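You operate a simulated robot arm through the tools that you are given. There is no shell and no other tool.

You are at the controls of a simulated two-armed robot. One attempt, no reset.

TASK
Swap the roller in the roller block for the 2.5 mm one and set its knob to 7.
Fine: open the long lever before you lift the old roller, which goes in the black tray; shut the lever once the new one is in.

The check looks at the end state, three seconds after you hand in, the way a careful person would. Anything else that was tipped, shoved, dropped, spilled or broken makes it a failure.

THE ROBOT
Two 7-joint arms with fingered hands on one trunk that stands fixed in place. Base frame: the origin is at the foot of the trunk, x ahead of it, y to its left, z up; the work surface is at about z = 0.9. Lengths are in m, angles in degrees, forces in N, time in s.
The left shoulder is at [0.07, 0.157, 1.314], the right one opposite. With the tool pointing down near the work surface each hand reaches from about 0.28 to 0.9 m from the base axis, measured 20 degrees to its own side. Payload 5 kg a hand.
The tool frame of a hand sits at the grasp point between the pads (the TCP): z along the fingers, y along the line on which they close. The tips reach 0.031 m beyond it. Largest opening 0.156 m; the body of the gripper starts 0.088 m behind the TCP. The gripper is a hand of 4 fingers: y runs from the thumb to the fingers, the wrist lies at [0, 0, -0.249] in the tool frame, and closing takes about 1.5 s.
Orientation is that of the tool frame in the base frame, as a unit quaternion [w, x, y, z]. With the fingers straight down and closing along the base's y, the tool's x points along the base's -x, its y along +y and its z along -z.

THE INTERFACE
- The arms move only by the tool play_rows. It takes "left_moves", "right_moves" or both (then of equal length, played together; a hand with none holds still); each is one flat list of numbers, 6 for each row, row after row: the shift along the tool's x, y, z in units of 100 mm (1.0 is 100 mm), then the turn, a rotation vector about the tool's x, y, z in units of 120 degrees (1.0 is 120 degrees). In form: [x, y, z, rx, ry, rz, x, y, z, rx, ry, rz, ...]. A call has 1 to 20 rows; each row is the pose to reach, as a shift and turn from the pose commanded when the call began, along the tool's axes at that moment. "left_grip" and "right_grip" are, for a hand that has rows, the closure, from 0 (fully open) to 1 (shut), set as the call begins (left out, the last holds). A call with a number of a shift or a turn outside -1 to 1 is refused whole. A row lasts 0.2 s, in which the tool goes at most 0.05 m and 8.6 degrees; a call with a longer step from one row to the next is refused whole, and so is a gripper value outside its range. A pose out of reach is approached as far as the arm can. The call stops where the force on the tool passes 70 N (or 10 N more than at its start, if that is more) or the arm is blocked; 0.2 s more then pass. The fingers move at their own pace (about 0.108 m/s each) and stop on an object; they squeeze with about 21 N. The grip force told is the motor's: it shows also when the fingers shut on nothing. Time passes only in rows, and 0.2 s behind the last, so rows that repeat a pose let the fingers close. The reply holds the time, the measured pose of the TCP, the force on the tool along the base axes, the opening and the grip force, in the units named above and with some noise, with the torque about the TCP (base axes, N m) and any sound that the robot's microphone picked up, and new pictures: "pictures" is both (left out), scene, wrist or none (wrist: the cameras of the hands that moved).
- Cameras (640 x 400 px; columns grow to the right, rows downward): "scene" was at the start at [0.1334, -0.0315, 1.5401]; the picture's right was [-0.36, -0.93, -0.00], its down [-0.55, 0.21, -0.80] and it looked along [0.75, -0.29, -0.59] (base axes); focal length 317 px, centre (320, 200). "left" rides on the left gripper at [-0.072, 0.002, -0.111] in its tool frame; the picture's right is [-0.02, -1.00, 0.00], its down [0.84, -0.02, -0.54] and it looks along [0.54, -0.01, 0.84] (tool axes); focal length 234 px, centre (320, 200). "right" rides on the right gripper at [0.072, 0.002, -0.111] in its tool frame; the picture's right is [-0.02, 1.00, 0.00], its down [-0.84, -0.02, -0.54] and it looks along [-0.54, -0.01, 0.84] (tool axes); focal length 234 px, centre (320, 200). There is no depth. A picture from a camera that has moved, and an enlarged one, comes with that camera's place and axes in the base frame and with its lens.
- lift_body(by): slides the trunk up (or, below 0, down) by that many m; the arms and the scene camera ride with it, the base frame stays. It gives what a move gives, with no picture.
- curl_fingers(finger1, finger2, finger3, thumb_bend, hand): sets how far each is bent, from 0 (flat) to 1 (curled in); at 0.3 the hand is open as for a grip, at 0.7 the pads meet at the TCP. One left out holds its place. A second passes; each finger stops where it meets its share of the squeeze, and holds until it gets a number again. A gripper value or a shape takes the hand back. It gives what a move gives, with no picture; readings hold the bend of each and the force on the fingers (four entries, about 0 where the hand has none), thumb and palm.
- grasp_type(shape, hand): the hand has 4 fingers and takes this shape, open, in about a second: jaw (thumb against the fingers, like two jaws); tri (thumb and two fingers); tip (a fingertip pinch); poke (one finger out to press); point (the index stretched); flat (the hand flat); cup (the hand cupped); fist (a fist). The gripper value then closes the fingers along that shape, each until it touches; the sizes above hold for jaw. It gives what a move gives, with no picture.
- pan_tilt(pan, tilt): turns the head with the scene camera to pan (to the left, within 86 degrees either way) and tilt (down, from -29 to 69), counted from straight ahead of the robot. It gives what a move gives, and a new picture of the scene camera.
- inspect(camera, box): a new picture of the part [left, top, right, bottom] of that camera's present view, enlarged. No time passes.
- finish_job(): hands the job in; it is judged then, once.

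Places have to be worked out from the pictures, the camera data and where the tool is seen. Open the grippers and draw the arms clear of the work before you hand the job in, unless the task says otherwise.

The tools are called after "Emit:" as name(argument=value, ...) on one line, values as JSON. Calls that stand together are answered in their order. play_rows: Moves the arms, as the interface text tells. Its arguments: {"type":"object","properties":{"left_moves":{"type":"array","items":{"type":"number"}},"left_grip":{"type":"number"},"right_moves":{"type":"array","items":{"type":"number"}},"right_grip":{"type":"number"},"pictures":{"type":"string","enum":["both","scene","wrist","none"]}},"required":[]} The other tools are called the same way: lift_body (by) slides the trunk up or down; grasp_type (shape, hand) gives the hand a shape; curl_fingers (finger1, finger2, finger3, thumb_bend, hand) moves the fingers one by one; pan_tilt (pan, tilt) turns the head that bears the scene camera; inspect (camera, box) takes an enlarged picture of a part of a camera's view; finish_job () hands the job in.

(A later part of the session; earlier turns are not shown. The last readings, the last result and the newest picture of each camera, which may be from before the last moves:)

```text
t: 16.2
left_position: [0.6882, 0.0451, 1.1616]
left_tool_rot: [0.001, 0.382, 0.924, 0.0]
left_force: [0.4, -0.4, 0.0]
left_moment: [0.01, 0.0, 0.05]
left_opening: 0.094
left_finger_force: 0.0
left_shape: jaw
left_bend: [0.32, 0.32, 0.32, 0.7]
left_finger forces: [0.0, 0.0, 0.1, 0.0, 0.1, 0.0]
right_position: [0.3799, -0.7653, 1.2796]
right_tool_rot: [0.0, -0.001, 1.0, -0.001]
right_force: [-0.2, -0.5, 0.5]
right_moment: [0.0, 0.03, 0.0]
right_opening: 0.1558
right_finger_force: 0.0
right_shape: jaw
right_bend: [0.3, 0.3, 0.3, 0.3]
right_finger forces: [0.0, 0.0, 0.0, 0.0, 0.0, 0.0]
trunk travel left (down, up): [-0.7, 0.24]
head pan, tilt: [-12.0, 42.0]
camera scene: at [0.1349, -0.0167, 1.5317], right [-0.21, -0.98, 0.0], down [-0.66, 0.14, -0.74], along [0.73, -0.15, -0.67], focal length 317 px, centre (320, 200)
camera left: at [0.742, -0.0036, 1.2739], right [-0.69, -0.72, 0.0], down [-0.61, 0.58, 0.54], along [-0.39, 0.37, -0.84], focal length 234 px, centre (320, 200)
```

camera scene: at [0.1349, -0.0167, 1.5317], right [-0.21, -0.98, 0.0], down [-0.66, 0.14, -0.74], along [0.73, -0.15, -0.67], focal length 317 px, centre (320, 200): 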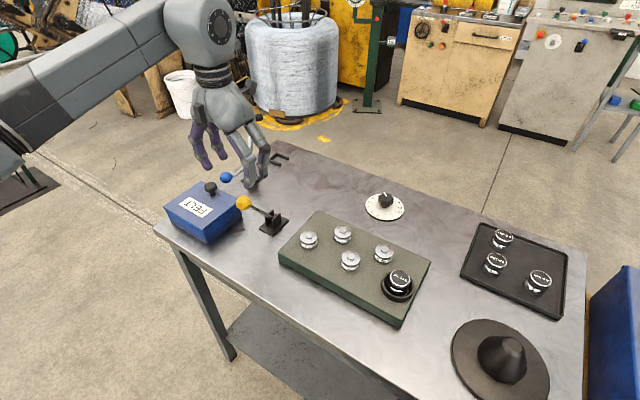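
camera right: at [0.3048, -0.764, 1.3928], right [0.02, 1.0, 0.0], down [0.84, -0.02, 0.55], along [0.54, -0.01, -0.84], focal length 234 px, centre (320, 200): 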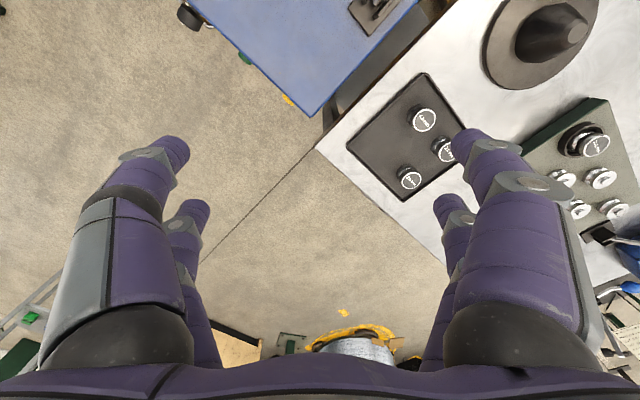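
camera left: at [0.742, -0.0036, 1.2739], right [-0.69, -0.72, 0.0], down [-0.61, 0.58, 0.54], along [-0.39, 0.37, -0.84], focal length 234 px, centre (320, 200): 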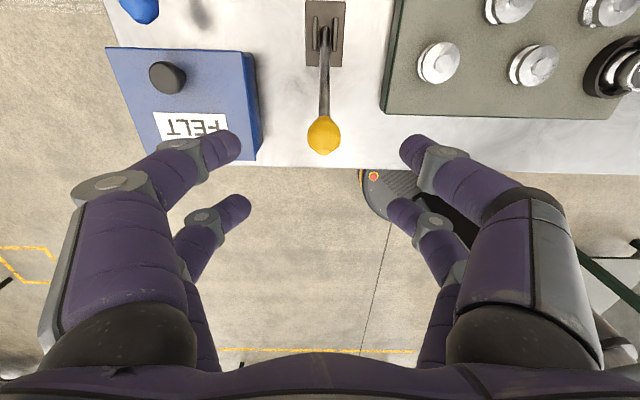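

The ball sits right under the grasp point as predicted. I'm going down around it and closing gently.

Emit:
play_rows(left_moves=[0, 0, 0.4, 0, 0, 0, 0, 0, 0.8, 0, 0, 0, 0, 0, 1.0, 0, 0, 0], pictures="none")

Emit:
play_rows(left_moves=[0, 0, 0.15, 0, 0, 0], pictures="both")

```text
t: 17.0
left_position: [0.6861, 0.0454, 1.0616]
left_tool_rot: [0.001, 0.383, 0.924, 0.0]
left_force: [-0.4, 0.1, -0.2]
left_moment: [0.04, 0.01, -0.02]
left_opening: 0.0938
left_finger_force: 0.1
left_shape: jaw
left_bend: [0.32, 0.32, 0.32, 0.7]
left_finger forces: [0.0, 0.0, 0.1, 0.0, 0.0, 0.1]
right_position: [0.3782, -0.7663, 1.2797]
right_tool_rot: [0.0, 0.0, 1.0, 0.0]
right_force: [0.8, -0.6, -0.3]
right_moment: [0.04, -0.01, 0.0]
right_opening: 0.1558
right_finger_force: 0.1
right_shape: jaw
right_bend: [0.3, 0.3, 0.3, 0.3]
right_finger forces: [0.1, 0.0, 0.1, 0.0, 0.0, 0.1]
trunk travel left (down, up): [-0.7, 0.24]
head pan, tilt: [-12.0, 42.0]
```

```text
t: 17.4
left_position: [0.6877, 0.0462, 1.0465]
left_tool_rot: [0.0, 0.383, 0.924, 0.0]
left_force: [0.3, 0.0, -0.7]
left_moment: [-0.01, -0.04, -0.01]
left_opening: 0.094
left_finger_force: 0.0
left_shape: jaw
left_bend: [0.32, 0.32, 0.32, 0.7]
left_finger forces: [0.0, 0.1, 0.1, 0.1, 0.0, 0.0]
right_position: [0.3782, -0.7655, 1.2795]
right_tool_rot: [0.0, 0.0, 1.0, 0.0]
right_force: [0.3, 1.0, 0.1]
right_moment: [0.02, 0.0, -0.01]
right_opening: 0.1559
right_finger_force: 0.0
right_shape: jaw
right_bend: [0.3, 0.3, 0.3, 0.3]
right_finger forces: [0.1, 0.1, 0.0, 0.0, 0.1, 0.1]
trunk travel left (down, up): [-0.7, 0.24]
head pan, tilt: [-12.0, 42.0]
camera scene: at [0.1344, -0.0174, 1.5316], right [-0.21, -0.98, 0.0], down [-0.66, 0.14, -0.74], along [0.73, -0.15, -0.67], focal length 317 px, centre (320, 200)
camera left: at [0.7413, -0.0032, 1.1583], right [-0.69, -0.72, 0.0], down [-0.61, 0.58, 0.55], along [-0.4, 0.38, -0.84], focal length 234 px, centre (320, 200)
```

scene: 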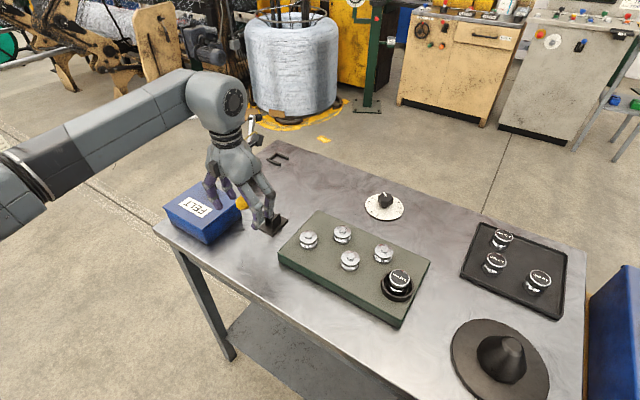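
left: 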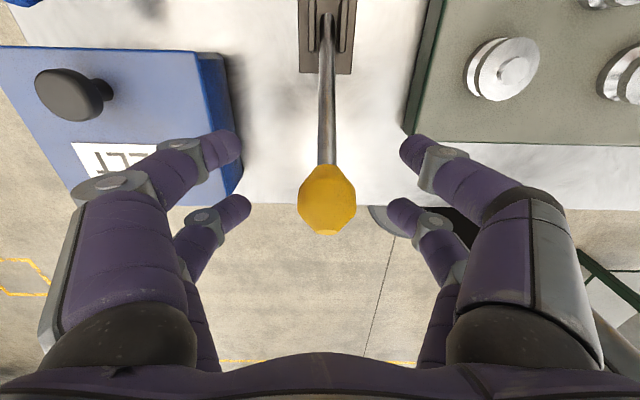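

The ball is centred at the TCP. I close the fingers on it.

Emit:
play_rows(left_moves=[0, 0, 0, 0, 0, 0, 0, 0, 0, 0, 0, 0, 0, 0, 0, 0, 0, 0, 0, 0, 0, 0, 0, 0, 0, 0, 0, 0, 0, 0, 0, 0, 0, 0, 0, 0, 0, 0, 0, 0, 0, 0], left_grip=1.0, pictures="both")

```text
t: 19.0
left_position: [0.6879, 0.0456, 1.0469]
left_tool_rot: [0.0, 0.384, 0.924, -0.001]
left_force: [2.5, -1.0, -0.9]
left_moment: [-0.05, -0.03, 0.04]
left_opening: 0.002
left_finger_force: 21.0
left_shape: jaw
left_bend: [0.7, 0.7, 0.7, 0.7]
left_finger forces: [17.4, 0.1, 0.0, 0.0, 16.8, 0.0]
right_position: [0.3769, -0.766, 1.2806]
right_tool_rot: [0.001, -0.001, 1.0, 0.0]
right_force: [-0.2, 0.0, 0.0]
right_moment: [0.03, 0.02, -0.01]
right_opening: 0.1558
right_finger_force: 0.1
right_shape: jaw
right_bend: [0.3, 0.3, 0.3, 0.3]
right_finger forces: [0.0, 0.1, 0.0, 0.1, 0.1, 0.1]
trunk travel left (down, up): [-0.7, 0.24]
head pan, tilt: [-12.0, 42.0]
camera scene: at [0.134, -0.0179, 1.5316], right [-0.21, -0.98, 0.0], down [-0.65, 0.14, -0.74], along [0.73, -0.15, -0.67], focal length 317 px, centre (320, 200)
camera left: at [0.741, -0.0038, 1.1587], right [-0.69, -0.72, 0.0], down [-0.61, 0.58, 0.54], along [-0.39, 0.38, -0.84], focal length 234 px, centre (320, 200)
```

scene: 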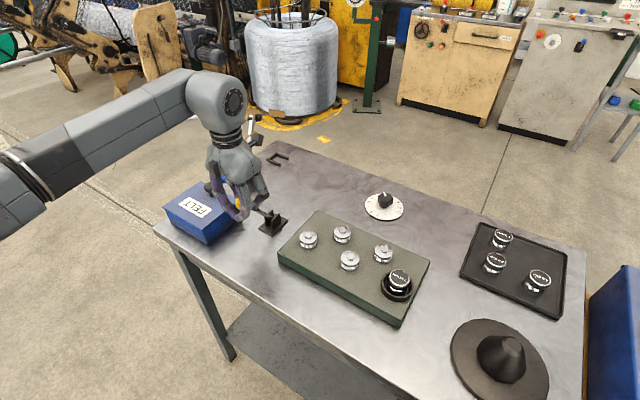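
left: 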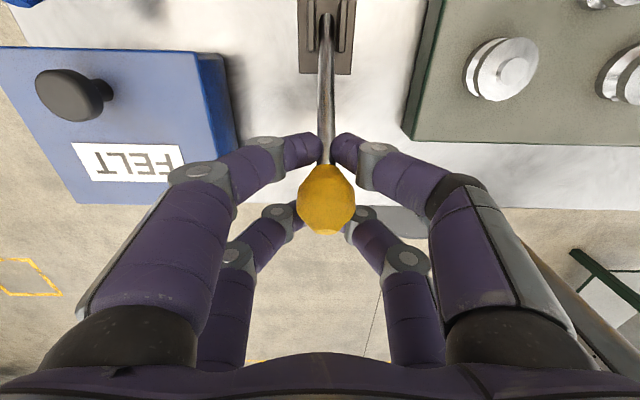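

The fingers have shut around the rod just under the ball, caging it. I ease the grip slightly and swing the lever a little away from the robot along its arc, watching the force.

Emit:
play_rows(left_moves=[0, 0, 0, 0, 0, 0, -0.15, 0, -0.092, 0, 0, 0, -0.308, 0, -0.164, 0, 0, 0], left_grip=0.87, pictures="both")

```text
t: 19.8
left_position: [0.7091, 0.0217, 1.0637]
left_tool_rot: [-0.001, 0.383, 0.924, 0.001]
left_force: [-0.7, -0.9, -1.7]
left_moment: [-0.02, 0.0, 0.04]
left_opening: 0.0208
left_finger_force: 0.1
left_shape: jaw
left_bend: [0.72, 0.72, 0.71, 0.7]
left_finger forces: [0.0, 0.0, 1.5, 0.0, 0.0, 0.0]
right_position: [0.3779, -0.7666, 1.2794]
right_tool_rot: [-0.001, 0.0, 1.0, 0.001]
right_force: [-0.7, 0.7, -0.5]
right_moment: [0.03, 0.02, -0.02]
right_opening: 0.1559
right_finger_force: 0.1
right_shape: jaw
right_bend: [0.3, 0.3, 0.3, 0.3]
right_finger forces: [0.0, 0.0, 0.1, 0.1, 0.0, 0.0]
trunk travel left (down, up): [-0.7, 0.24]
head pan, tilt: [-12.0, 42.0]
camera scene: at [0.1339, -0.0192, 1.5316], right [-0.21, -0.98, 0.0], down [-0.65, 0.14, -0.74], along [0.73, -0.15, -0.67], focal length 317 px, centre (320, 200)
camera left: at [0.7625, -0.0265, 1.1754], right [-0.69, -0.72, 0.0], down [-0.61, 0.58, 0.55], along [-0.39, 0.38, -0.84], focal length 234 px, centre (320, 200)
```

scene: 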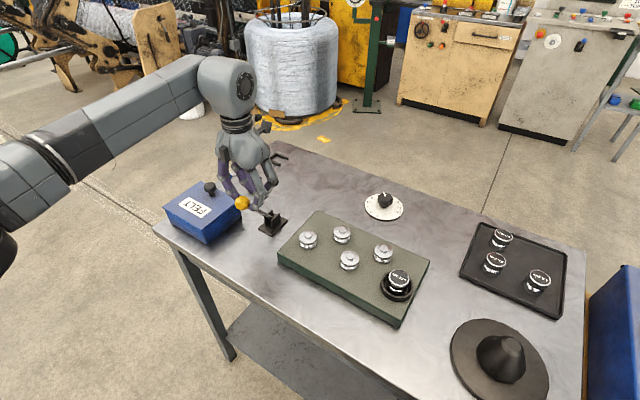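
left: 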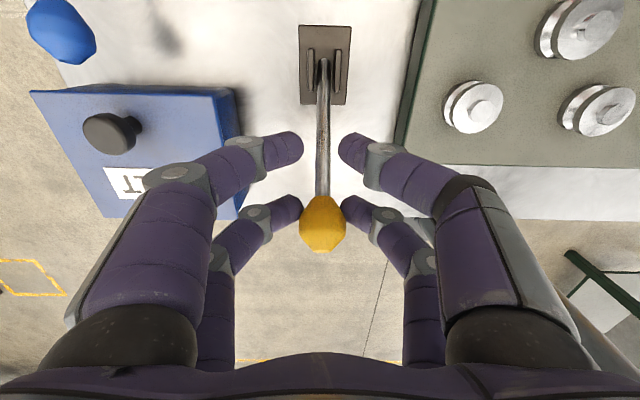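

The ball stayed put (still at [0.687, 0.044, 1.046]) and the fingers slipped past it, so the lever is held stiffly. I'll back out, and then push it from the robot's side with the closed fingers.

Emit:
play_rows(left_moves=[0, 0, 0, 0, 0, 0, 0, 0, 0, 0, 0, 0, 0, 0, -0.4, 0, 0, 0, 0, 0, -0.8, 0, 0, 0, 0.4, 0, -0.8, 0, 0, 0, 0.87, 0, -0.8, 0, 0, 0], left_grip=0.5, pictures="none")

Emit:
play_rows(left_moves=[0, 0, 0, 0, 0, 0, 0, 0, 0, 0, 0, 0, 0, 0, 0, 0, 0, 0, 0, 0, 0, 0, 0, 0], left_grip=1.0, pictures="both")

```text
t: 21.2
left_position: [0.6441, 0.0876, 1.1436]
left_tool_rot: [0.002, 0.383, 0.924, -0.001]
left_force: [-0.3, 0.0, -0.1]
left_moment: [-0.03, -0.05, -0.01]
left_opening: 0.0776
left_finger_force: 0.1
left_shape: jaw
left_bend: [0.73, 0.73, 0.73, 0.7]
left_finger forces: [0.0, 0.1, 0.0, 0.1, 0.0, 0.0]
right_position: [0.3759, -0.7644, 1.2833]
right_tool_rot: [0.001, 0.0, 1.0, -0.001]
right_force: [0.7, -0.1, 0.7]
right_moment: [-0.03, -0.03, 0.02]
right_opening: 0.1561
right_finger_force: 0.1
right_shape: jaw
right_bend: [0.3, 0.3, 0.3, 0.3]
right_finger forces: [0.1, 0.0, 0.0, 0.0, 0.0, 0.0]
trunk travel left (down, up): [-0.7, 0.24]
head pan, tilt: [-12.0, 42.0]
```

```text
t: 22.2
left_position: [0.6469, 0.0851, 1.1422]
left_tool_rot: [0.0, 0.383, 0.924, -0.001]
left_force: [-0.8, 0.3, -0.6]
left_moment: [-0.03, -0.04, -0.01]
left_opening: 0.0002
left_finger_force: 21.0
left_shape: jaw
left_bend: [0.7, 0.7, 0.7, 0.7]
left_finger forces: [0.0, 0.0, 0.0, 0.0, 0.0, 0.0]
right_position: [0.3776, -0.7661, 1.2803]
right_tool_rot: [0.001, 0.0, 1.0, 0.0]
right_force: [-0.8, -0.5, 1.1]
right_moment: [-0.01, 0.04, -0.01]
right_opening: 0.1562
right_finger_force: 0.1
right_shape: jaw
right_bend: [0.3, 0.3, 0.3, 0.3]
right_finger forces: [0.1, 0.0, 0.1, 0.1, 0.0, 0.1]
trunk travel left (down, up): [-0.7, 0.24]
head pan, tilt: [-12.0, 42.0]
camera scene: at [0.1337, -0.0176, 1.5317], right [-0.21, -0.98, 0.0], down [-0.65, 0.14, -0.74], along [0.73, -0.15, -0.67], focal length 317 px, centre (320, 200)
camera left: at [0.7005, 0.0361, 1.2548], right [-0.69, -0.72, 0.0], down [-0.61, 0.58, 0.54], along [-0.39, 0.38, -0.84], focal length 234 px, centre (320, 200)
```

scene: 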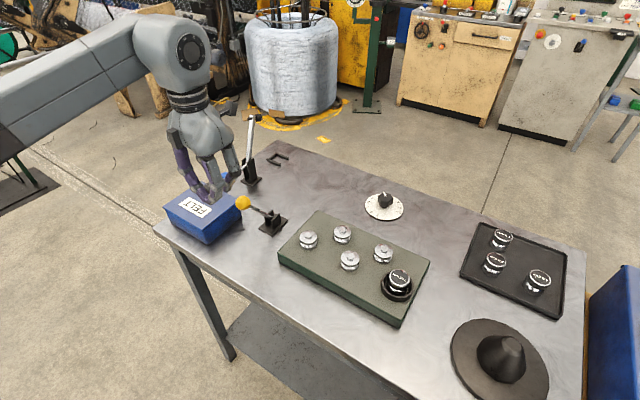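
left: 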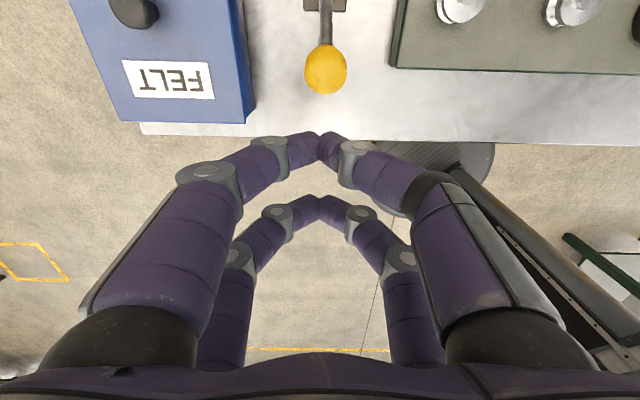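

The hand is on the near side of the ball with fingers shut. I go down to ball height and then push.

Emit:
play_rows(left_moves=[0, 0, 0.4, 0, 0, 0, 0, 0, 0.8, 0, 0, 0, 0, 0, 1.0, 0, 0, 0], pictures="wrist")

Emit:
play_rows(left_moves=[-0.1, 0, 0, 0, 0, 0, -0.2, 0, -0.02, 0, 0, 0, -0.3, 0, -0.07, 0, 0, 0], pictures="both")

```text
t: 23.0
left_position: [0.6472, 0.0865, 1.0427]
left_tool_rot: [0.0, 0.383, 0.924, 0.0]
left_force: [0.3, 0.4, 0.8]
left_moment: [-0.02, 0.01, -0.04]
left_opening: 0.0002
left_finger_force: 21.1
left_shape: jaw
left_bend: [0.7, 0.7, 0.7, 0.7]
left_finger forces: [0.1, 0.0, 0.0, 0.1, 0.1, 0.0]
right_position: [0.3775, -0.7659, 1.2802]
right_tool_rot: [-0.001, 0.0, 1.0, 0.0]
right_force: [0.5, 0.4, -0.2]
right_moment: [-0.01, 0.03, 0.02]
right_opening: 0.156
right_finger_force: 0.0
right_shape: jaw
right_bend: [0.3, 0.3, 0.3, 0.3]
right_finger forces: [0.0, 0.1, 0.0, 0.1, 0.0, 0.0]
trunk travel left (down, up): [-0.7, 0.24]
head pan, tilt: [-12.0, 42.0]
camera left: at [0.7006, 0.037, 1.1549], right [-0.69, -0.72, 0.0], down [-0.61, 0.58, 0.54], along [-0.39, 0.38, -0.84], focal length 234 px, centre (320, 200)
```

left: 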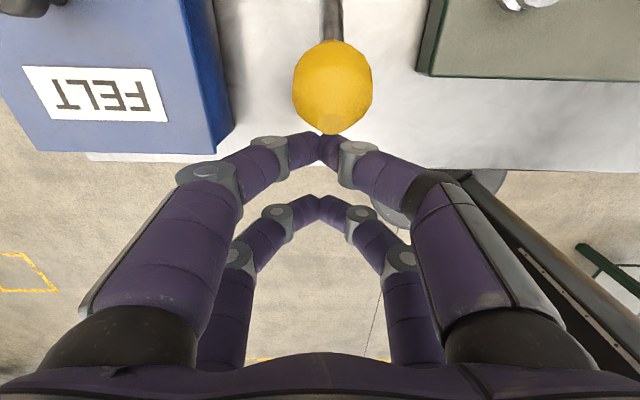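

```text
t: 23.8
left_position: [0.6673, 0.0654, 1.0504]
left_tool_rot: [0.0, 0.382, 0.924, 0.001]
left_force: [-4.1, 1.3, 1.3]
left_moment: [-0.03, -0.06, -0.12]
left_opening: 0.0
left_finger_force: 21.0
left_shape: jaw
left_bend: [0.7, 0.7, 0.7, 0.7]
left_finger forces: [0.0, 0.0, 0.0, 0.1, 4.3, 0.0]
right_position: [0.3774, -0.7667, 1.2799]
right_tool_rot: [0.0, 0.0, 1.0, 0.001]
right_force: [0.2, 0.5, -1.5]
right_moment: [0.05, 0.01, -0.01]
right_opening: 0.1559
right_finger_force: 0.1
right_shape: jaw
right_bend: [0.3, 0.3, 0.3, 0.3]
right_finger forces: [0.1, 0.0, 0.0, 0.0, 0.1, 0.1]
trunk travel left (down, up): [-0.7, 0.24]
head pan, tilt: [-12.0, 42.0]
camera scene: at [0.1329, -0.0177, 1.5318], right [-0.21, -0.98, 0.0], down [-0.65, 0.14, -0.74], along [0.73, -0.15, -0.67], focal length 317 px, centre (320, 200)
camera left: at [0.721, 0.0156, 1.1627], right [-0.69, -0.72, 0.0], down [-0.61, 0.58, 0.55], along [-0.39, 0.38, -0.84], focal length 234 px, centre (320, 200)
```

scene: 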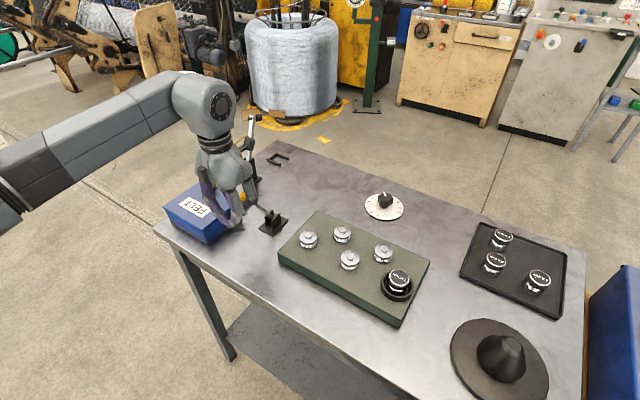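
left: 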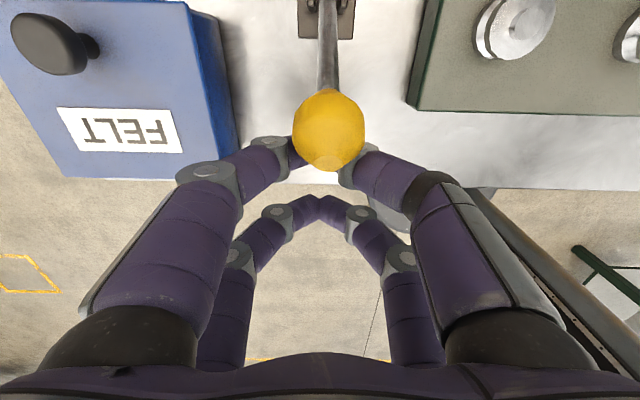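

The ball has started to move with only about 4 N of resistance, so the lever swings this way. I continue along the arc, past upright.

Emit:
play_rows(left_moves=[-0.13, 0, -0.05, 0, 0, 0, -0.3, 0, -0.1, 0, 0, 0, -0.47, 0, -0.13, 0, 0, 0, -0.64, 0, -0.14, 0, 0, 0], pictures="both")

```text
t: 24.8
left_position: [0.7139, 0.0191, 1.0652]
left_tool_rot: [0.0, 0.384, 0.924, 0.0]
left_force: [-0.4, -0.6, 0.2]
left_moment: [0.01, -0.01, -0.07]
left_opening: 0.0
left_finger_force: 20.7
left_shape: jaw
left_bend: [0.7, 0.7, 0.7, 0.7]
left_finger forces: [0.0, 0.0, 0.1, 0.1, 1.2, 0.1]
right_position: [0.3784, -0.767, 1.2786]
right_tool_rot: [0.0, 0.0, 1.0, 0.002]
right_force: [0.2, -0.9, -0.4]
right_moment: [0.03, 0.02, 0.02]
right_opening: 0.1558
right_finger_force: 0.1
right_shape: jaw
right_bend: [0.3, 0.3, 0.3, 0.3]
right_finger forces: [0.0, 0.0, 0.1, 0.0, 0.0, 0.0]
trunk travel left (down, up): [-0.7, 0.24]
head pan, tilt: [-12.0, 42.0]
camera scene: at [0.134, -0.0187, 1.5316], right [-0.21, -0.98, 0.0], down [-0.65, 0.14, -0.74], along [0.73, -0.15, -0.67], focal length 317 px, centre (320, 200)
camera left: at [0.7674, -0.0306, 1.1766], right [-0.69, -0.72, 0.0], down [-0.61, 0.58, 0.55], along [-0.39, 0.38, -0.84], focal length 234 px, centre (320, 200)
```

scene: 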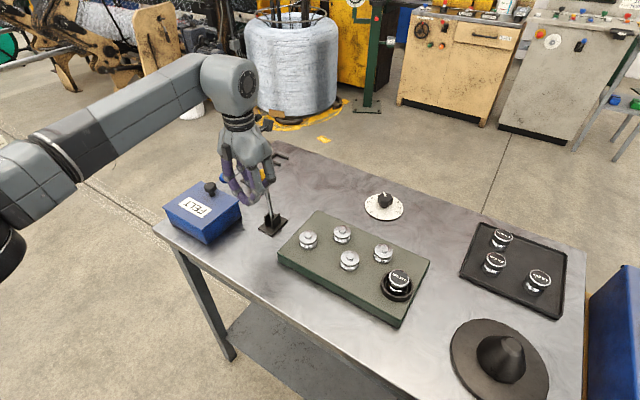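
left: 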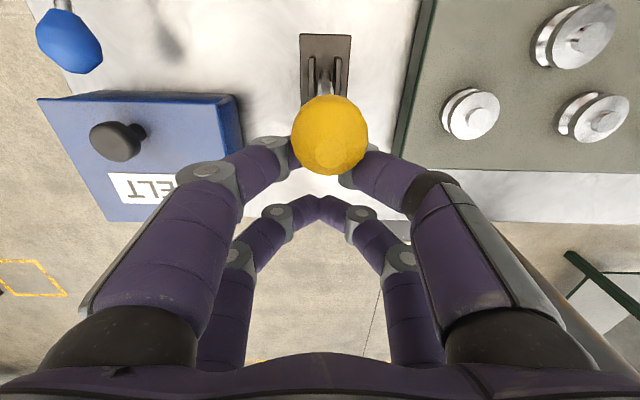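

The lever is near upright and moving easily. I keep pushing over to the far side, watching for the stop.

Emit:
play_rows(left_moves=[-0.17, 0, 0.02, 0, 0, 0, -0.34, 0, 0.05, 0, 0, 0, -0.5, 0, 0.1, 0, 0, 0], pictures="both")

```text
t: 25.6
left_position: [0.7491, -0.0169, 1.0536]
left_tool_rot: [0.001, 0.382, 0.924, 0.0]
left_force: [0.4, 0.9, -0.6]
left_moment: [0.02, -0.03, -0.01]
left_opening: 0.0
left_finger_force: 21.4
left_shape: jaw
left_bend: [0.7, 0.7, 0.7, 0.7]
left_finger forces: [0.0, 0.0, 0.0, 0.0, 0.0, 0.1]
right_position: [0.3769, -0.7667, 1.2796]
right_tool_rot: [0.0, 0.0, 1.0, 0.0]
right_force: [-0.2, 0.5, -0.3]
right_moment: [-0.01, 0.0, -0.01]
right_opening: 0.1559
right_finger_force: 0.1
right_shape: jaw
right_bend: [0.3, 0.3, 0.3, 0.3]
right_finger forces: [0.0, 0.1, 0.0, 0.0, 0.0, 0.0]
trunk travel left (down, up): [-0.7, 0.24]
head pan, tilt: [-12.0, 42.0]
camera scene: at [0.1336, -0.0182, 1.5317], right [-0.21, -0.98, 0.0], down [-0.65, 0.14, -0.74], along [0.73, -0.15, -0.67], focal length 317 px, centre (320, 200)
camera left: at [0.8027, -0.0657, 1.1662], right [-0.69, -0.72, 0.0], down [-0.61, 0.58, 0.54], along [-0.39, 0.38, -0.84], focal length 234 px, centre (320, 200)
```

scene: 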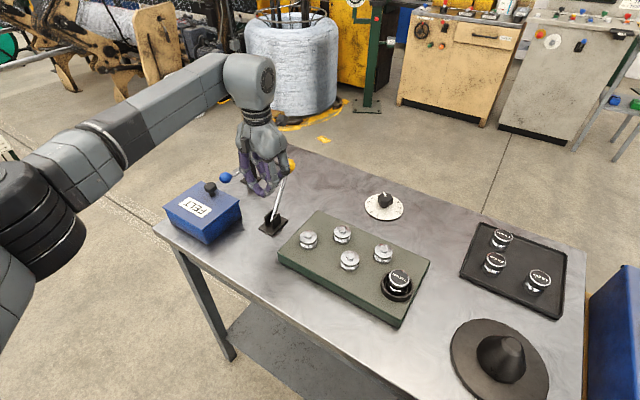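
left: 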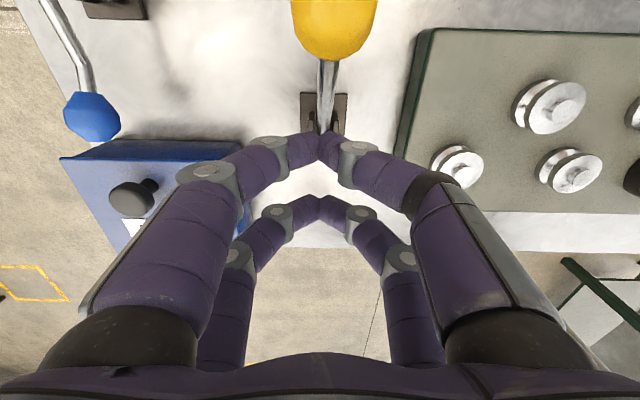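

The lever snapped over centre by itself and now leans about 38° the other way (ball near [0.81, -0.08, 1.05]). I'll nudge it forward a little to confirm it rests at its end stop.

Emit:
play_rows(left_moves=[-0.2, 0, 0.1, 0, 0, 0, -0.35, 0, 0.15, 0, 0, 0, -0.42, 0, 0.15, 0, 0, 0, -0.48, 0, 0.15, 0, 0, 0], pictures="both")

```text
t: 26.6
left_position: [0.7734, -0.0396, 1.0432]
left_tool_rot: [-0.004, 0.38, 0.925, 0.003]
left_force: [-48.7, 43.4, 5.0]
left_moment: [0.89, 1.29, -0.18]
left_opening: 0.0001
left_finger_force: 21.4
left_shape: jaw
left_bend: [0.7, 0.7, 0.7, 0.7]
left_finger forces: [36.2, 0.0, 0.1, 0.0, 42.6, 0.1]
right_position: [0.3681, -0.7597, 1.2854]
right_tool_rot: [0.004, 0.0, 1.0, -0.003]
right_force: [-0.3, -0.4, -0.3]
right_moment: [0.03, 0.0, 0.05]
right_opening: 0.1558
right_finger_force: 0.0
right_shape: jaw
right_bend: [0.3, 0.3, 0.3, 0.3]
right_finger forces: [0.1, 0.1, 0.0, 0.1, 0.0, 0.0]
trunk travel left (down, up): [-0.7, 0.24]
head pan, tilt: [-12.0, 42.0]
camera scene: at [0.1224, -0.0102, 1.5327], right [-0.2, -0.98, 0.0], down [-0.65, 0.13, -0.75], along [0.73, -0.15, -0.66], focal length 317 px, centre (320, 200)
camera left: at [0.8287, -0.0897, 1.1551], right [-0.69, -0.73, 0.0], down [-0.61, 0.57, 0.55], along [-0.4, 0.38, -0.83], focal length 234 px, centre (320, 200)
```

scene: 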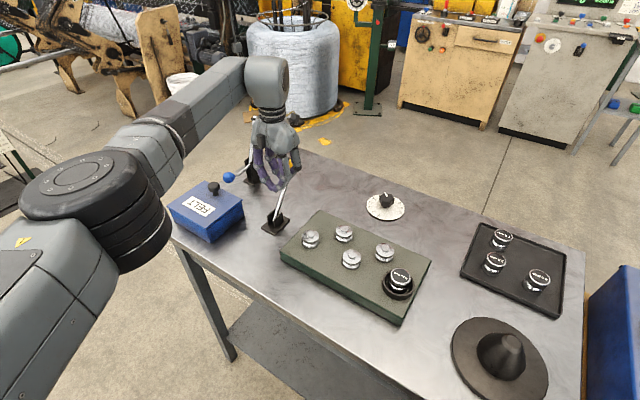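
left: 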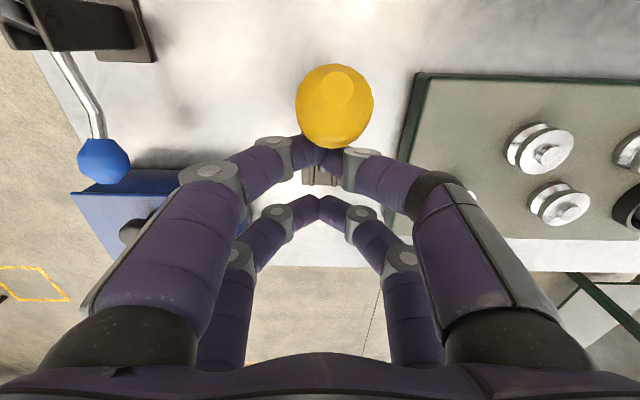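

About 65 N at the stop: the lever is firmly at its far end, so it's fully open. I back off at once and raise the hand clear.

Emit:
play_rows(left_moves=[0.3, 0, 0, 0, 0, 0, 0.6, 0, 0, 0, 0, 0, 0.7, 0, -0.4, 0, 0, 0, 0.7, 0, -0.8, 0, 0, 0, 0.7, 0, -1.0, 0, 0, 0], pictures="none")

Emit:
play_rows(left_moves=[0.4, 0.2, 0, 0, 0, 0, 0.8, 0.4, 0, 0, 0, 0, 1.0, 0.8, -0.1, 0, 0, 0, 1.0, 1.0, -0.4, 0, 0, 0], left_grip=0.0, pictures="both")

```text
t: 27.8
left_position: [0.7343, -0.0002, 1.1406]
left_tool_rot: [0.0, 0.383, 0.924, -0.001]
left_force: [-0.3, 0.0, 0.4]
left_moment: [0.0, -0.01, -0.01]
left_opening: 0.0
left_finger_force: 20.5
left_shape: jaw
left_bend: [0.7, 0.7, 0.7, 0.7]
left_finger forces: [0.0, 0.0, 0.0, 0.0, 0.1, 0.0]
right_position: [0.3751, -0.7647, 1.2807]
right_tool_rot: [0.001, 0.001, 1.0, 0.0]
right_force: [-0.2, -0.6, -0.2]
right_moment: [-0.02, -0.02, 0.03]
right_opening: 0.1561
right_finger_force: 0.1
right_shape: jaw
right_bend: [0.3, 0.3, 0.3, 0.3]
right_finger forces: [0.0, 0.0, 0.1, 0.1, 0.0, 0.0]
trunk travel left (down, up): [-0.7, 0.24]
head pan, tilt: [-12.0, 42.0]
```

```text
t: 28.8
left_position: [0.733, 0.1396, 1.1788]
left_tool_rot: [-0.002, 0.383, 0.924, 0.0]
left_force: [0.2, -0.1, -0.1]
left_moment: [0.0, -0.02, 0.0]
left_opening: 0.156
left_finger_force: 0.0
left_shape: jaw
left_bend: [0.3, 0.3, 0.3, 0.3]
left_finger forces: [0.1, 0.0, 0.0, 0.1, 0.0, 0.0]
right_position: [0.3781, -0.7665, 1.2793]
right_tool_rot: [-0.001, 0.0, 1.0, 0.0]
right_force: [0.0, -0.5, 0.4]
right_moment: [0.04, 0.03, 0.02]
right_opening: 0.1558
right_finger_force: 0.0
right_shape: jaw
right_bend: [0.3, 0.3, 0.3, 0.3]
right_finger forces: [0.0, 0.0, 0.1, 0.1, 0.0, 0.1]
trunk travel left (down, up): [-0.7, 0.24]
head pan, tilt: [-12.0, 42.0]
camera scene: at [0.1335, -0.0183, 1.5316], right [-0.21, -0.98, 0.0], down [-0.65, 0.14, -0.74], along [0.73, -0.15, -0.67], focal length 317 px, centre (320, 200)
camera left: at [0.7867, 0.0903, 1.2908], right [-0.69, -0.72, 0.0], down [-0.61, 0.58, 0.55], along [-0.39, 0.38, -0.84], focal length 234 px, centre (320, 200)
```

scene: 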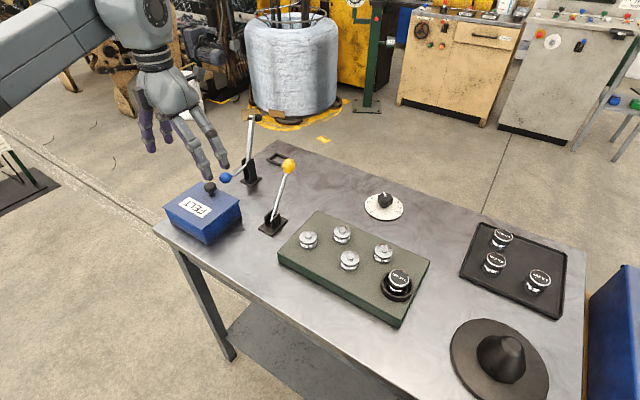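
left: 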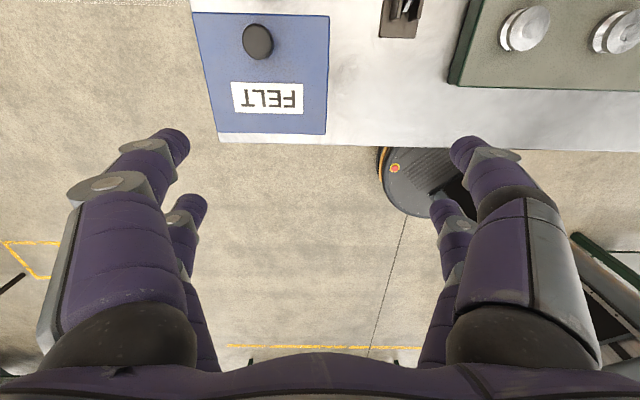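

The lever now leans away from the robot at its stop. I'll check the block and blue clamp area for any change, and check the left hand's surroundings.

Emit:
inspect(camera="scene", box=[180, 100, 340, 250])

Emit:
inspect(camera="scene", box=[350, 240, 450, 330])

Emit:
inspect(camera="scene", box=[440, 210, 590, 330])

```text
2.67 times, centred on (260, 175) of scene
camera zoom: at [0.1335, -0.0183, 1.5316], right [-0.21, -0.98, 0.0], down [-0.65, 0.14, -0.74], along [0.73, -0.15, -0.67], focal length 844 px, centre (480, 267)
```

zoom: 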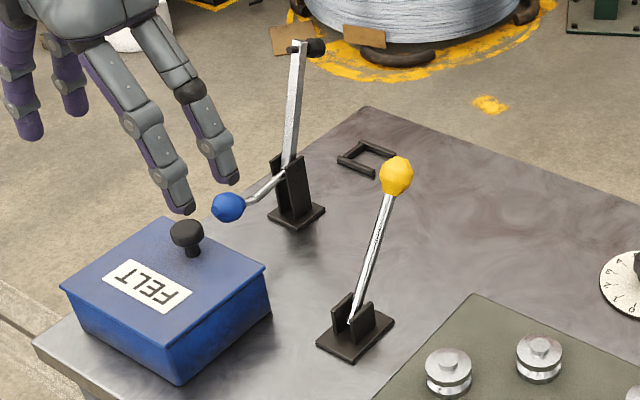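

```text
4.44 times, centred on (400, 285) of scene
camera zoom: at [0.1335, -0.0183, 1.5316], right [-0.21, -0.98, 0.0], down [-0.65, 0.14, -0.74], along [0.73, -0.15, -0.67], focal length 1407 px, centre (-36, -178)
```

zoom: 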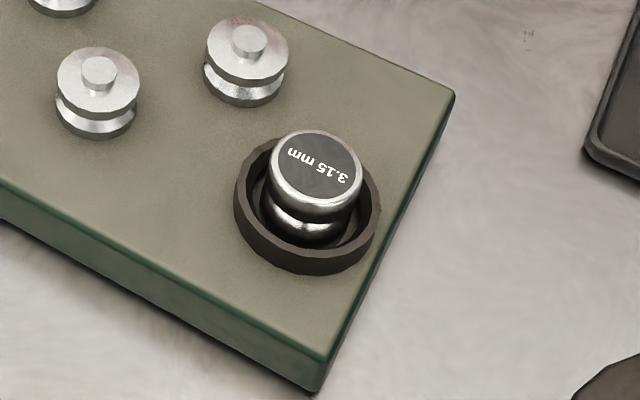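

```text
3.33 times, centred on (515, 270) of scene
camera zoom: at [0.1335, -0.0183, 1.5316], right [-0.21, -0.98, 0.0], down [-0.65, 0.14, -0.74], along [0.73, -0.15, -0.67], focal length 1056 px, centre (-330, -33)
```

zoom: 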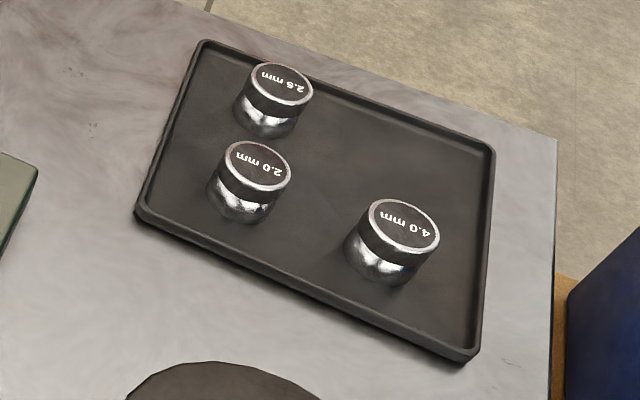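

Nothing else changed. Now I bring the right hand over the socket with the old 3.15 mm roller, staying high.

Emit:
play_rows(right_moves=[-0.1, 0.48, 0, 0, 0, 0, -0.2, 0.96, 0, 0, 0, 0], pictures="none")

Emit:
play_rows(right_moves=[-0.1, 0.48, 0, 0, 0, 0, -0.2, 0.96, 0, 0, 0, 0], pictures="none")

Emit:
play_rows(right_moves=[-0.1, 0.48, 0, 0, 0, 0, -0.2, 0.96, 0, 0, 0, 0], pictures="none")

Emit:
play_rows(right_moves=[-0.1, 0.48, 0, 0, 0, 0, -0.2, 0.96, 0, 0, 0, 0], pictures="none")

Emit:
play_rows(right_moves=[-0.08, 0.45, 0.2, 0, 0, 0, -0.16, 0.9, 0.4, 0, 0, 0, -0.16, 1.0, 0.8, 0, 0, 0], pictures="both")

```text
t: 29.4
left_position: [0.7343, 0.1425, 1.1784]
left_tool_rot: [0.001, 0.382, 0.924, -0.001]
left_force: [0.2, 0.3, -0.2]
left_moment: [-0.03, -0.01, 0.02]
left_opening: 0.156
left_finger_force: 0.1
left_shape: jaw
left_bend: [0.3, 0.3, 0.3, 0.3]
left_finger forces: [0.1, 0.0, 0.1, 0.1, 0.0, 0.0]
right_position: [0.3975, -0.6682, 1.2806]
right_tool_rot: [0.0, 0.001, 1.0, -0.001]
right_force: [0.3, 0.9, -0.9]
right_moment: [-0.01, -0.02, 0.0]
right_opening: 0.156
right_finger_force: 0.0
right_shape: jaw
right_bend: [0.3, 0.3, 0.3, 0.3]
right_finger forces: [0.0, 0.1, 0.0, 0.1, 0.0, 0.0]
trunk travel left (down, up): [-0.7, 0.24]
head pan, tilt: [-12.0, 42.0]
```

```text
t: 30.0
left_position: [0.7337, 0.1433, 1.1778]
left_tool_rot: [0.0, 0.382, 0.924, -0.002]
left_force: [0.3, -0.4, -1.0]
left_moment: [-0.04, 0.0, 0.02]
left_opening: 0.1559
left_finger_force: 0.0
left_shape: jaw
left_bend: [0.3, 0.3, 0.3, 0.3]
left_finger forces: [0.0, 0.0, 0.0, 0.0, 0.1, 0.0]
right_position: [0.4179, -0.5703, 1.2801]
right_tool_rot: [0.0, 0.0, 1.0, -0.002]
right_force: [1.1, 1.2, 0.1]
right_moment: [-0.05, 0.0, -0.02]
right_opening: 0.1559
right_finger_force: 0.1
right_shape: jaw
right_bend: [0.3, 0.3, 0.3, 0.3]
right_finger forces: [0.1, 0.0, 0.1, 0.0, 0.1, 0.0]
trunk travel left (down, up): [-0.7, 0.24]
head pan, tilt: [-12.0, 42.0]
```

```text
t: 30.6
left_position: [0.7348, 0.1441, 1.1774]
left_tool_rot: [0.0, 0.382, 0.924, -0.002]
left_force: [0.3, 0.3, -0.5]
left_moment: [-0.04, 0.01, 0.01]
left_opening: 0.1558
left_finger_force: 0.0
left_shape: jaw
left_bend: [0.3, 0.3, 0.3, 0.3]
left_finger forces: [0.1, 0.1, 0.0, 0.0, 0.0, 0.1]
right_position: [0.4376, -0.4718, 1.28]
right_tool_rot: [0.0, 0.0, 1.0, -0.001]
right_force: [0.8, 0.3, -0.4]
right_moment: [-0.08, -0.01, -0.01]
right_opening: 0.1557
right_finger_force: 0.1
right_shape: jaw
right_bend: [0.3, 0.3, 0.3, 0.3]
right_finger forces: [0.1, 0.1, 0.1, 0.0, 0.0, 0.0]
trunk travel left (down, up): [-0.7, 0.24]
head pan, tilt: [-12.0, 42.0]
```

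```text
t: 31.2
left_position: [0.735, 0.1455, 1.1777]
left_tool_rot: [0.0, 0.381, 0.924, -0.001]
left_force: [0.1, 0.5, -0.6]
left_moment: [-0.08, 0.01, 0.02]
left_opening: 0.1558
left_finger_force: 0.0
left_shape: jaw
left_bend: [0.3, 0.3, 0.3, 0.3]
left_finger forces: [0.0, 0.1, 0.1, 0.0, 0.0, 0.0]
right_position: [0.4597, -0.3776, 1.2806]
right_tool_rot: [-0.001, 0.0, 1.0, -0.002]
right_force: [0.7, 1.2, -0.7]
right_moment: [-0.08, 0.05, -0.01]
right_opening: 0.1557
right_finger_force: 0.0
right_shape: jaw
right_bend: [0.3, 0.3, 0.3, 0.3]
right_finger forces: [0.0, 0.0, 0.0, 0.1, 0.0, 0.0]
trunk travel left (down, up): [-0.7, 0.24]
head pan, tilt: [-12.0, 42.0]
```

```text
t: 32.0
left_position: [0.734, 0.137, 1.18]
left_tool_rot: [-0.001, 0.383, 0.924, 0.001]
left_force: [-0.3, -0.2, 0.0]
left_moment: [0.11, 0.02, 0.03]
left_opening: 0.1559
left_finger_force: 0.1
left_shape: jaw
left_bend: [0.3, 0.3, 0.3, 0.3]
left_finger forces: [0.0, 0.0, 0.0, 0.0, 0.0, 0.0]
right_position: [0.4747, -0.2831, 1.1994]
right_tool_rot: [0.0, 0.001, 1.0, 0.002]
right_force: [-0.8, 0.0, 0.5]
right_moment: [0.06, -0.04, -0.02]
right_opening: 0.1558
right_finger_force: 0.1
right_shape: jaw
right_bend: [0.3, 0.3, 0.3, 0.3]
right_finger forces: [0.0, 0.0, 0.0, 0.0, 0.0, 0.0]
trunk travel left (down, up): [-0.7, 0.24]
head pan, tilt: [-12.0, 42.0]
camera scene: at [0.1337, -0.0204, 1.5317], right [-0.21, -0.98, 0.0], down [-0.65, 0.14, -0.74], along [0.73, -0.15, -0.67], focal length 317 px, centre (320, 200)
camera right: at [0.4015, -0.2813, 1.3118], right [0.02, 1.0, 0.0], down [0.84, -0.02, 0.54], along [0.54, -0.01, -0.84], focal length 234 px, centre (320, 200)
```

scene: 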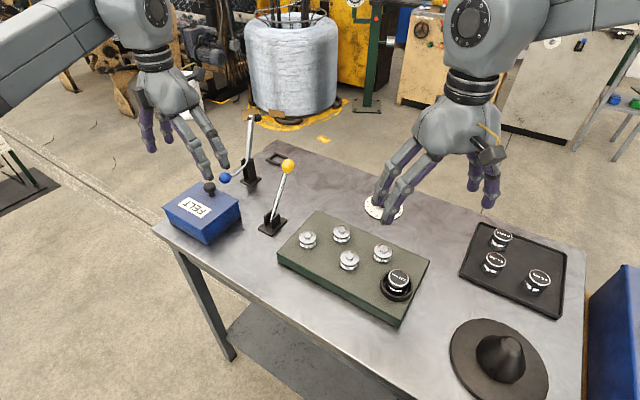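
right: 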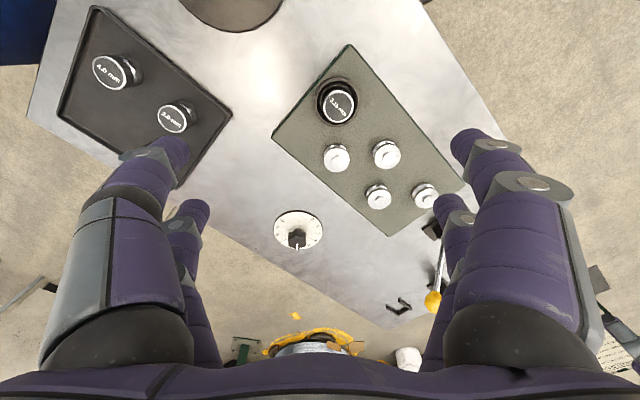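

This is a good view of block, dial and tray. I'll zoom in on each to pin down positions.

Emit:
inspect(camera="right", box=[290, 60, 410, 190])

Emit:
inspect(camera="right", box=[260, 200, 340, 255])

Emit:
inspect(camera="right", box=[50, 0, 240, 190])

Emit:
inspect(camera="scene", box=[370, 255, 430, 310])

```text
3.08 times, centred on (350, 125) of right
camera zoom: at [0.4015, -0.2813, 1.3118], right [0.02, 1.0, 0.0], down [0.84, -0.02, 0.54], along [0.54, -0.01, -0.84], focal length 720 px, centre (228, 431)
```

zoom: 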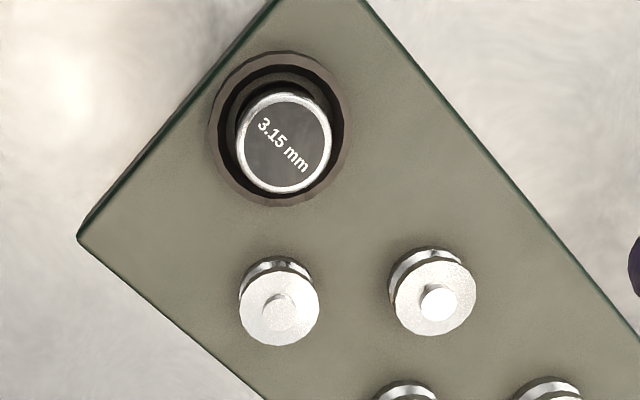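

```text
7.27 times, centred on (300, 228) of right
camera zoom: at [0.4015, -0.2813, 1.3118], right [0.02, 1.0, 0.0], down [0.84, -0.02, 0.54], along [0.54, -0.01, -0.84], focal length 1703 px, centre (466, 0)
```

zoom: 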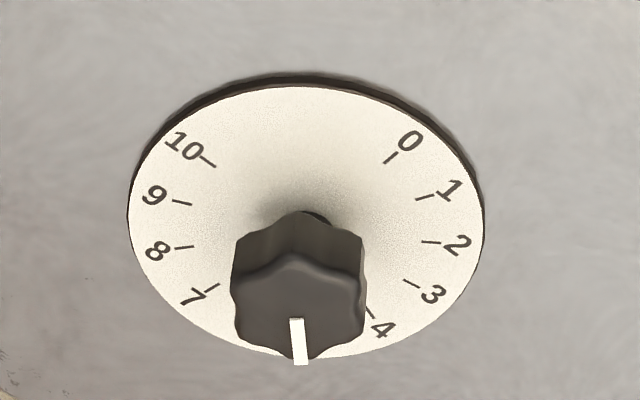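

```text
2.11 times, centred on (145, 95) of right
camera zoom: at [0.4015, -0.2813, 1.3118], right [0.02, 1.0, 0.0], down [0.84, -0.02, 0.54], along [0.54, -0.01, -0.84], focal length 493 px, centre (688, 421)
```

zoom: 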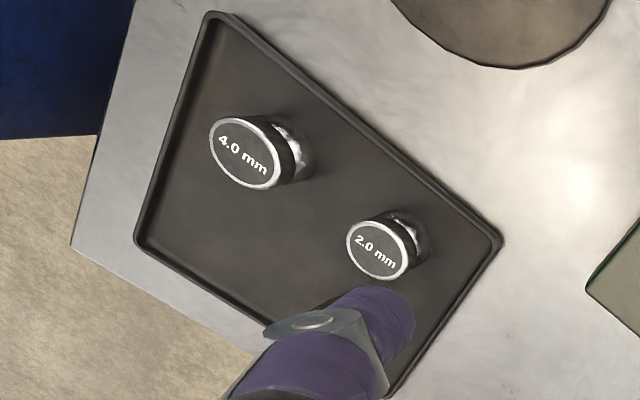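

```text
7.27 times, centred on (400, 282) of scene
camera zoom: at [0.1337, -0.0204, 1.5317], right [-0.21, -0.98, 0.0], down [-0.65, 0.14, -0.74], along [0.73, -0.15, -0.67], focal length 2303 px, centre (-262, -400)
```

zoom: 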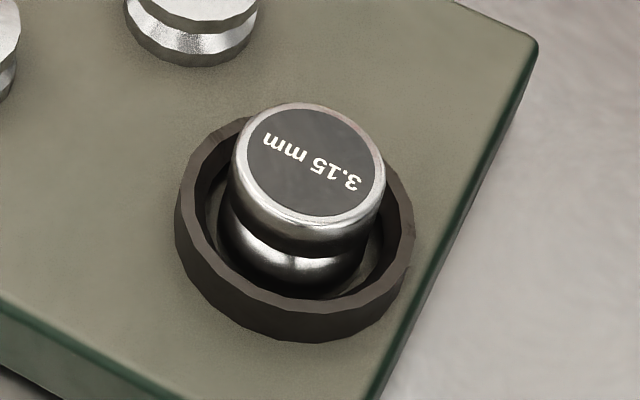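

Triangulating, the old roller's top is at about [0.4685, -0.256, 0.976], about 43 mm across, with ~30 mm showing above the ring (ring top ≈ 0.945). I'll centre the right hand over it and go part-way down.

Emit:
play_rows(right_moves=[0.062, 0.269, 0.3, 0, 0, 0, 0.062, 0.269, 0.7, 0, 0, 0, 0.062, 0.269, 1.0, 0, 0, 0], right_grip=0.45, pictures="none")

Emit:
play_rows(right_moves=[0, 0, 0.3, 0, 0, 0, 0, 0, 0.6, 0, 0, 0], pictures="both")

```text
t: 32.8
left_position: [0.7337, 0.1394, 1.1793]
left_tool_rot: [0.0, 0.382, 0.924, 0.0]
left_force: [-0.4, -0.1, 0.1]
left_moment: [-0.02, 0.01, 0.01]
left_opening: 0.1559
left_finger_force: 0.0
left_shape: jaw
left_bend: [0.3, 0.3, 0.3, 0.3]
left_finger forces: [0.0, 0.0, 0.0, 0.1, 0.0, 0.0]
right_position: [0.4687, -0.2552, 1.0983]
right_tool_rot: [0.0, 0.0, 1.0, -0.001]
right_force: [0.2, 0.1, -0.2]
right_moment: [0.0, 0.0, -0.01]
right_opening: 0.0862
right_finger_force: 0.2
right_shape: jaw
right_bend: [0.72, 0.72, 0.72, 0.7]
right_finger forces: [0.0, 0.1, 0.0, 0.1, 0.1, 0.0]
trunk travel left (down, up): [-0.7, 0.24]
head pan, tilt: [-12.0, 42.0]
```

```text
t: 33.4
left_position: [0.7344, 0.1405, 1.177]
left_tool_rot: [-0.001, 0.382, 0.924, 0.0]
left_force: [0.2, 0.5, -0.4]
left_moment: [0.02, 0.01, -0.02]
left_opening: 0.156
left_finger_force: 0.1
left_shape: jaw
left_bend: [0.3, 0.3, 0.3, 0.3]
left_finger forces: [0.1, 0.0, 0.0, 0.0, 0.0, 0.1]
right_position: [0.4686, -0.2554, 1.0384]
right_tool_rot: [0.0, 0.0, 1.0, -0.001]
right_force: [0.1, -0.2, 0.8]
right_moment: [-0.02, 0.02, 0.01]
right_opening: 0.0865
right_finger_force: 0.3
right_shape: jaw
right_bend: [0.72, 0.72, 0.72, 0.7]
right_finger forces: [0.0, 0.0, 0.0, 0.0, 0.1, 0.1]
trunk travel left (down, up): [-0.7, 0.24]
head pan, tilt: [-12.0, 42.0]
camera scene: at [0.1355, -0.0179, 1.5315], right [-0.21, -0.98, 0.0], down [-0.66, 0.14, -0.74], along [0.73, -0.15, -0.67], focal length 317 px, centre (320, 200)
camera right: at [0.3957, -0.252, 1.1513], right [0.02, 1.0, 0.0], down [0.84, -0.02, 0.54], along [0.54, -0.01, -0.84], focal length 234 px, centre (320, 200)
```

scene: 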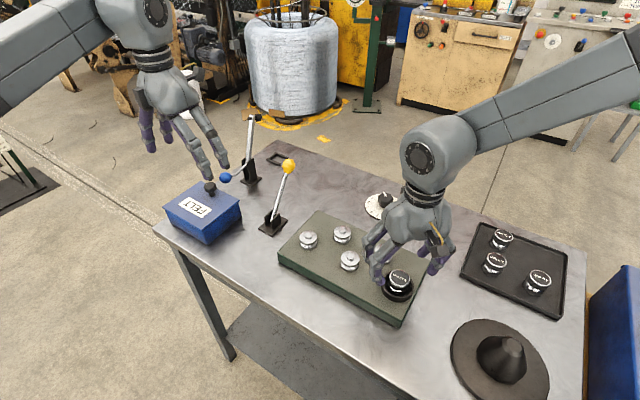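
right: 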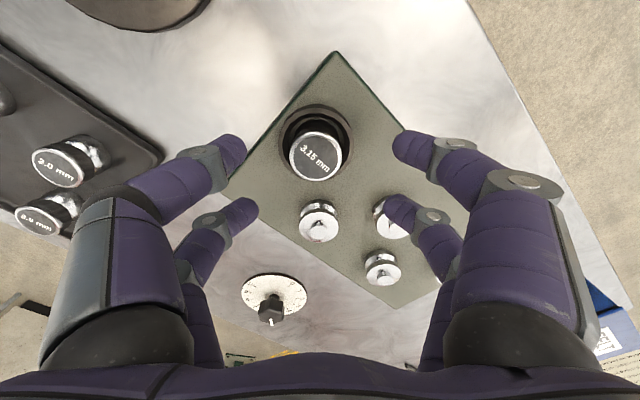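

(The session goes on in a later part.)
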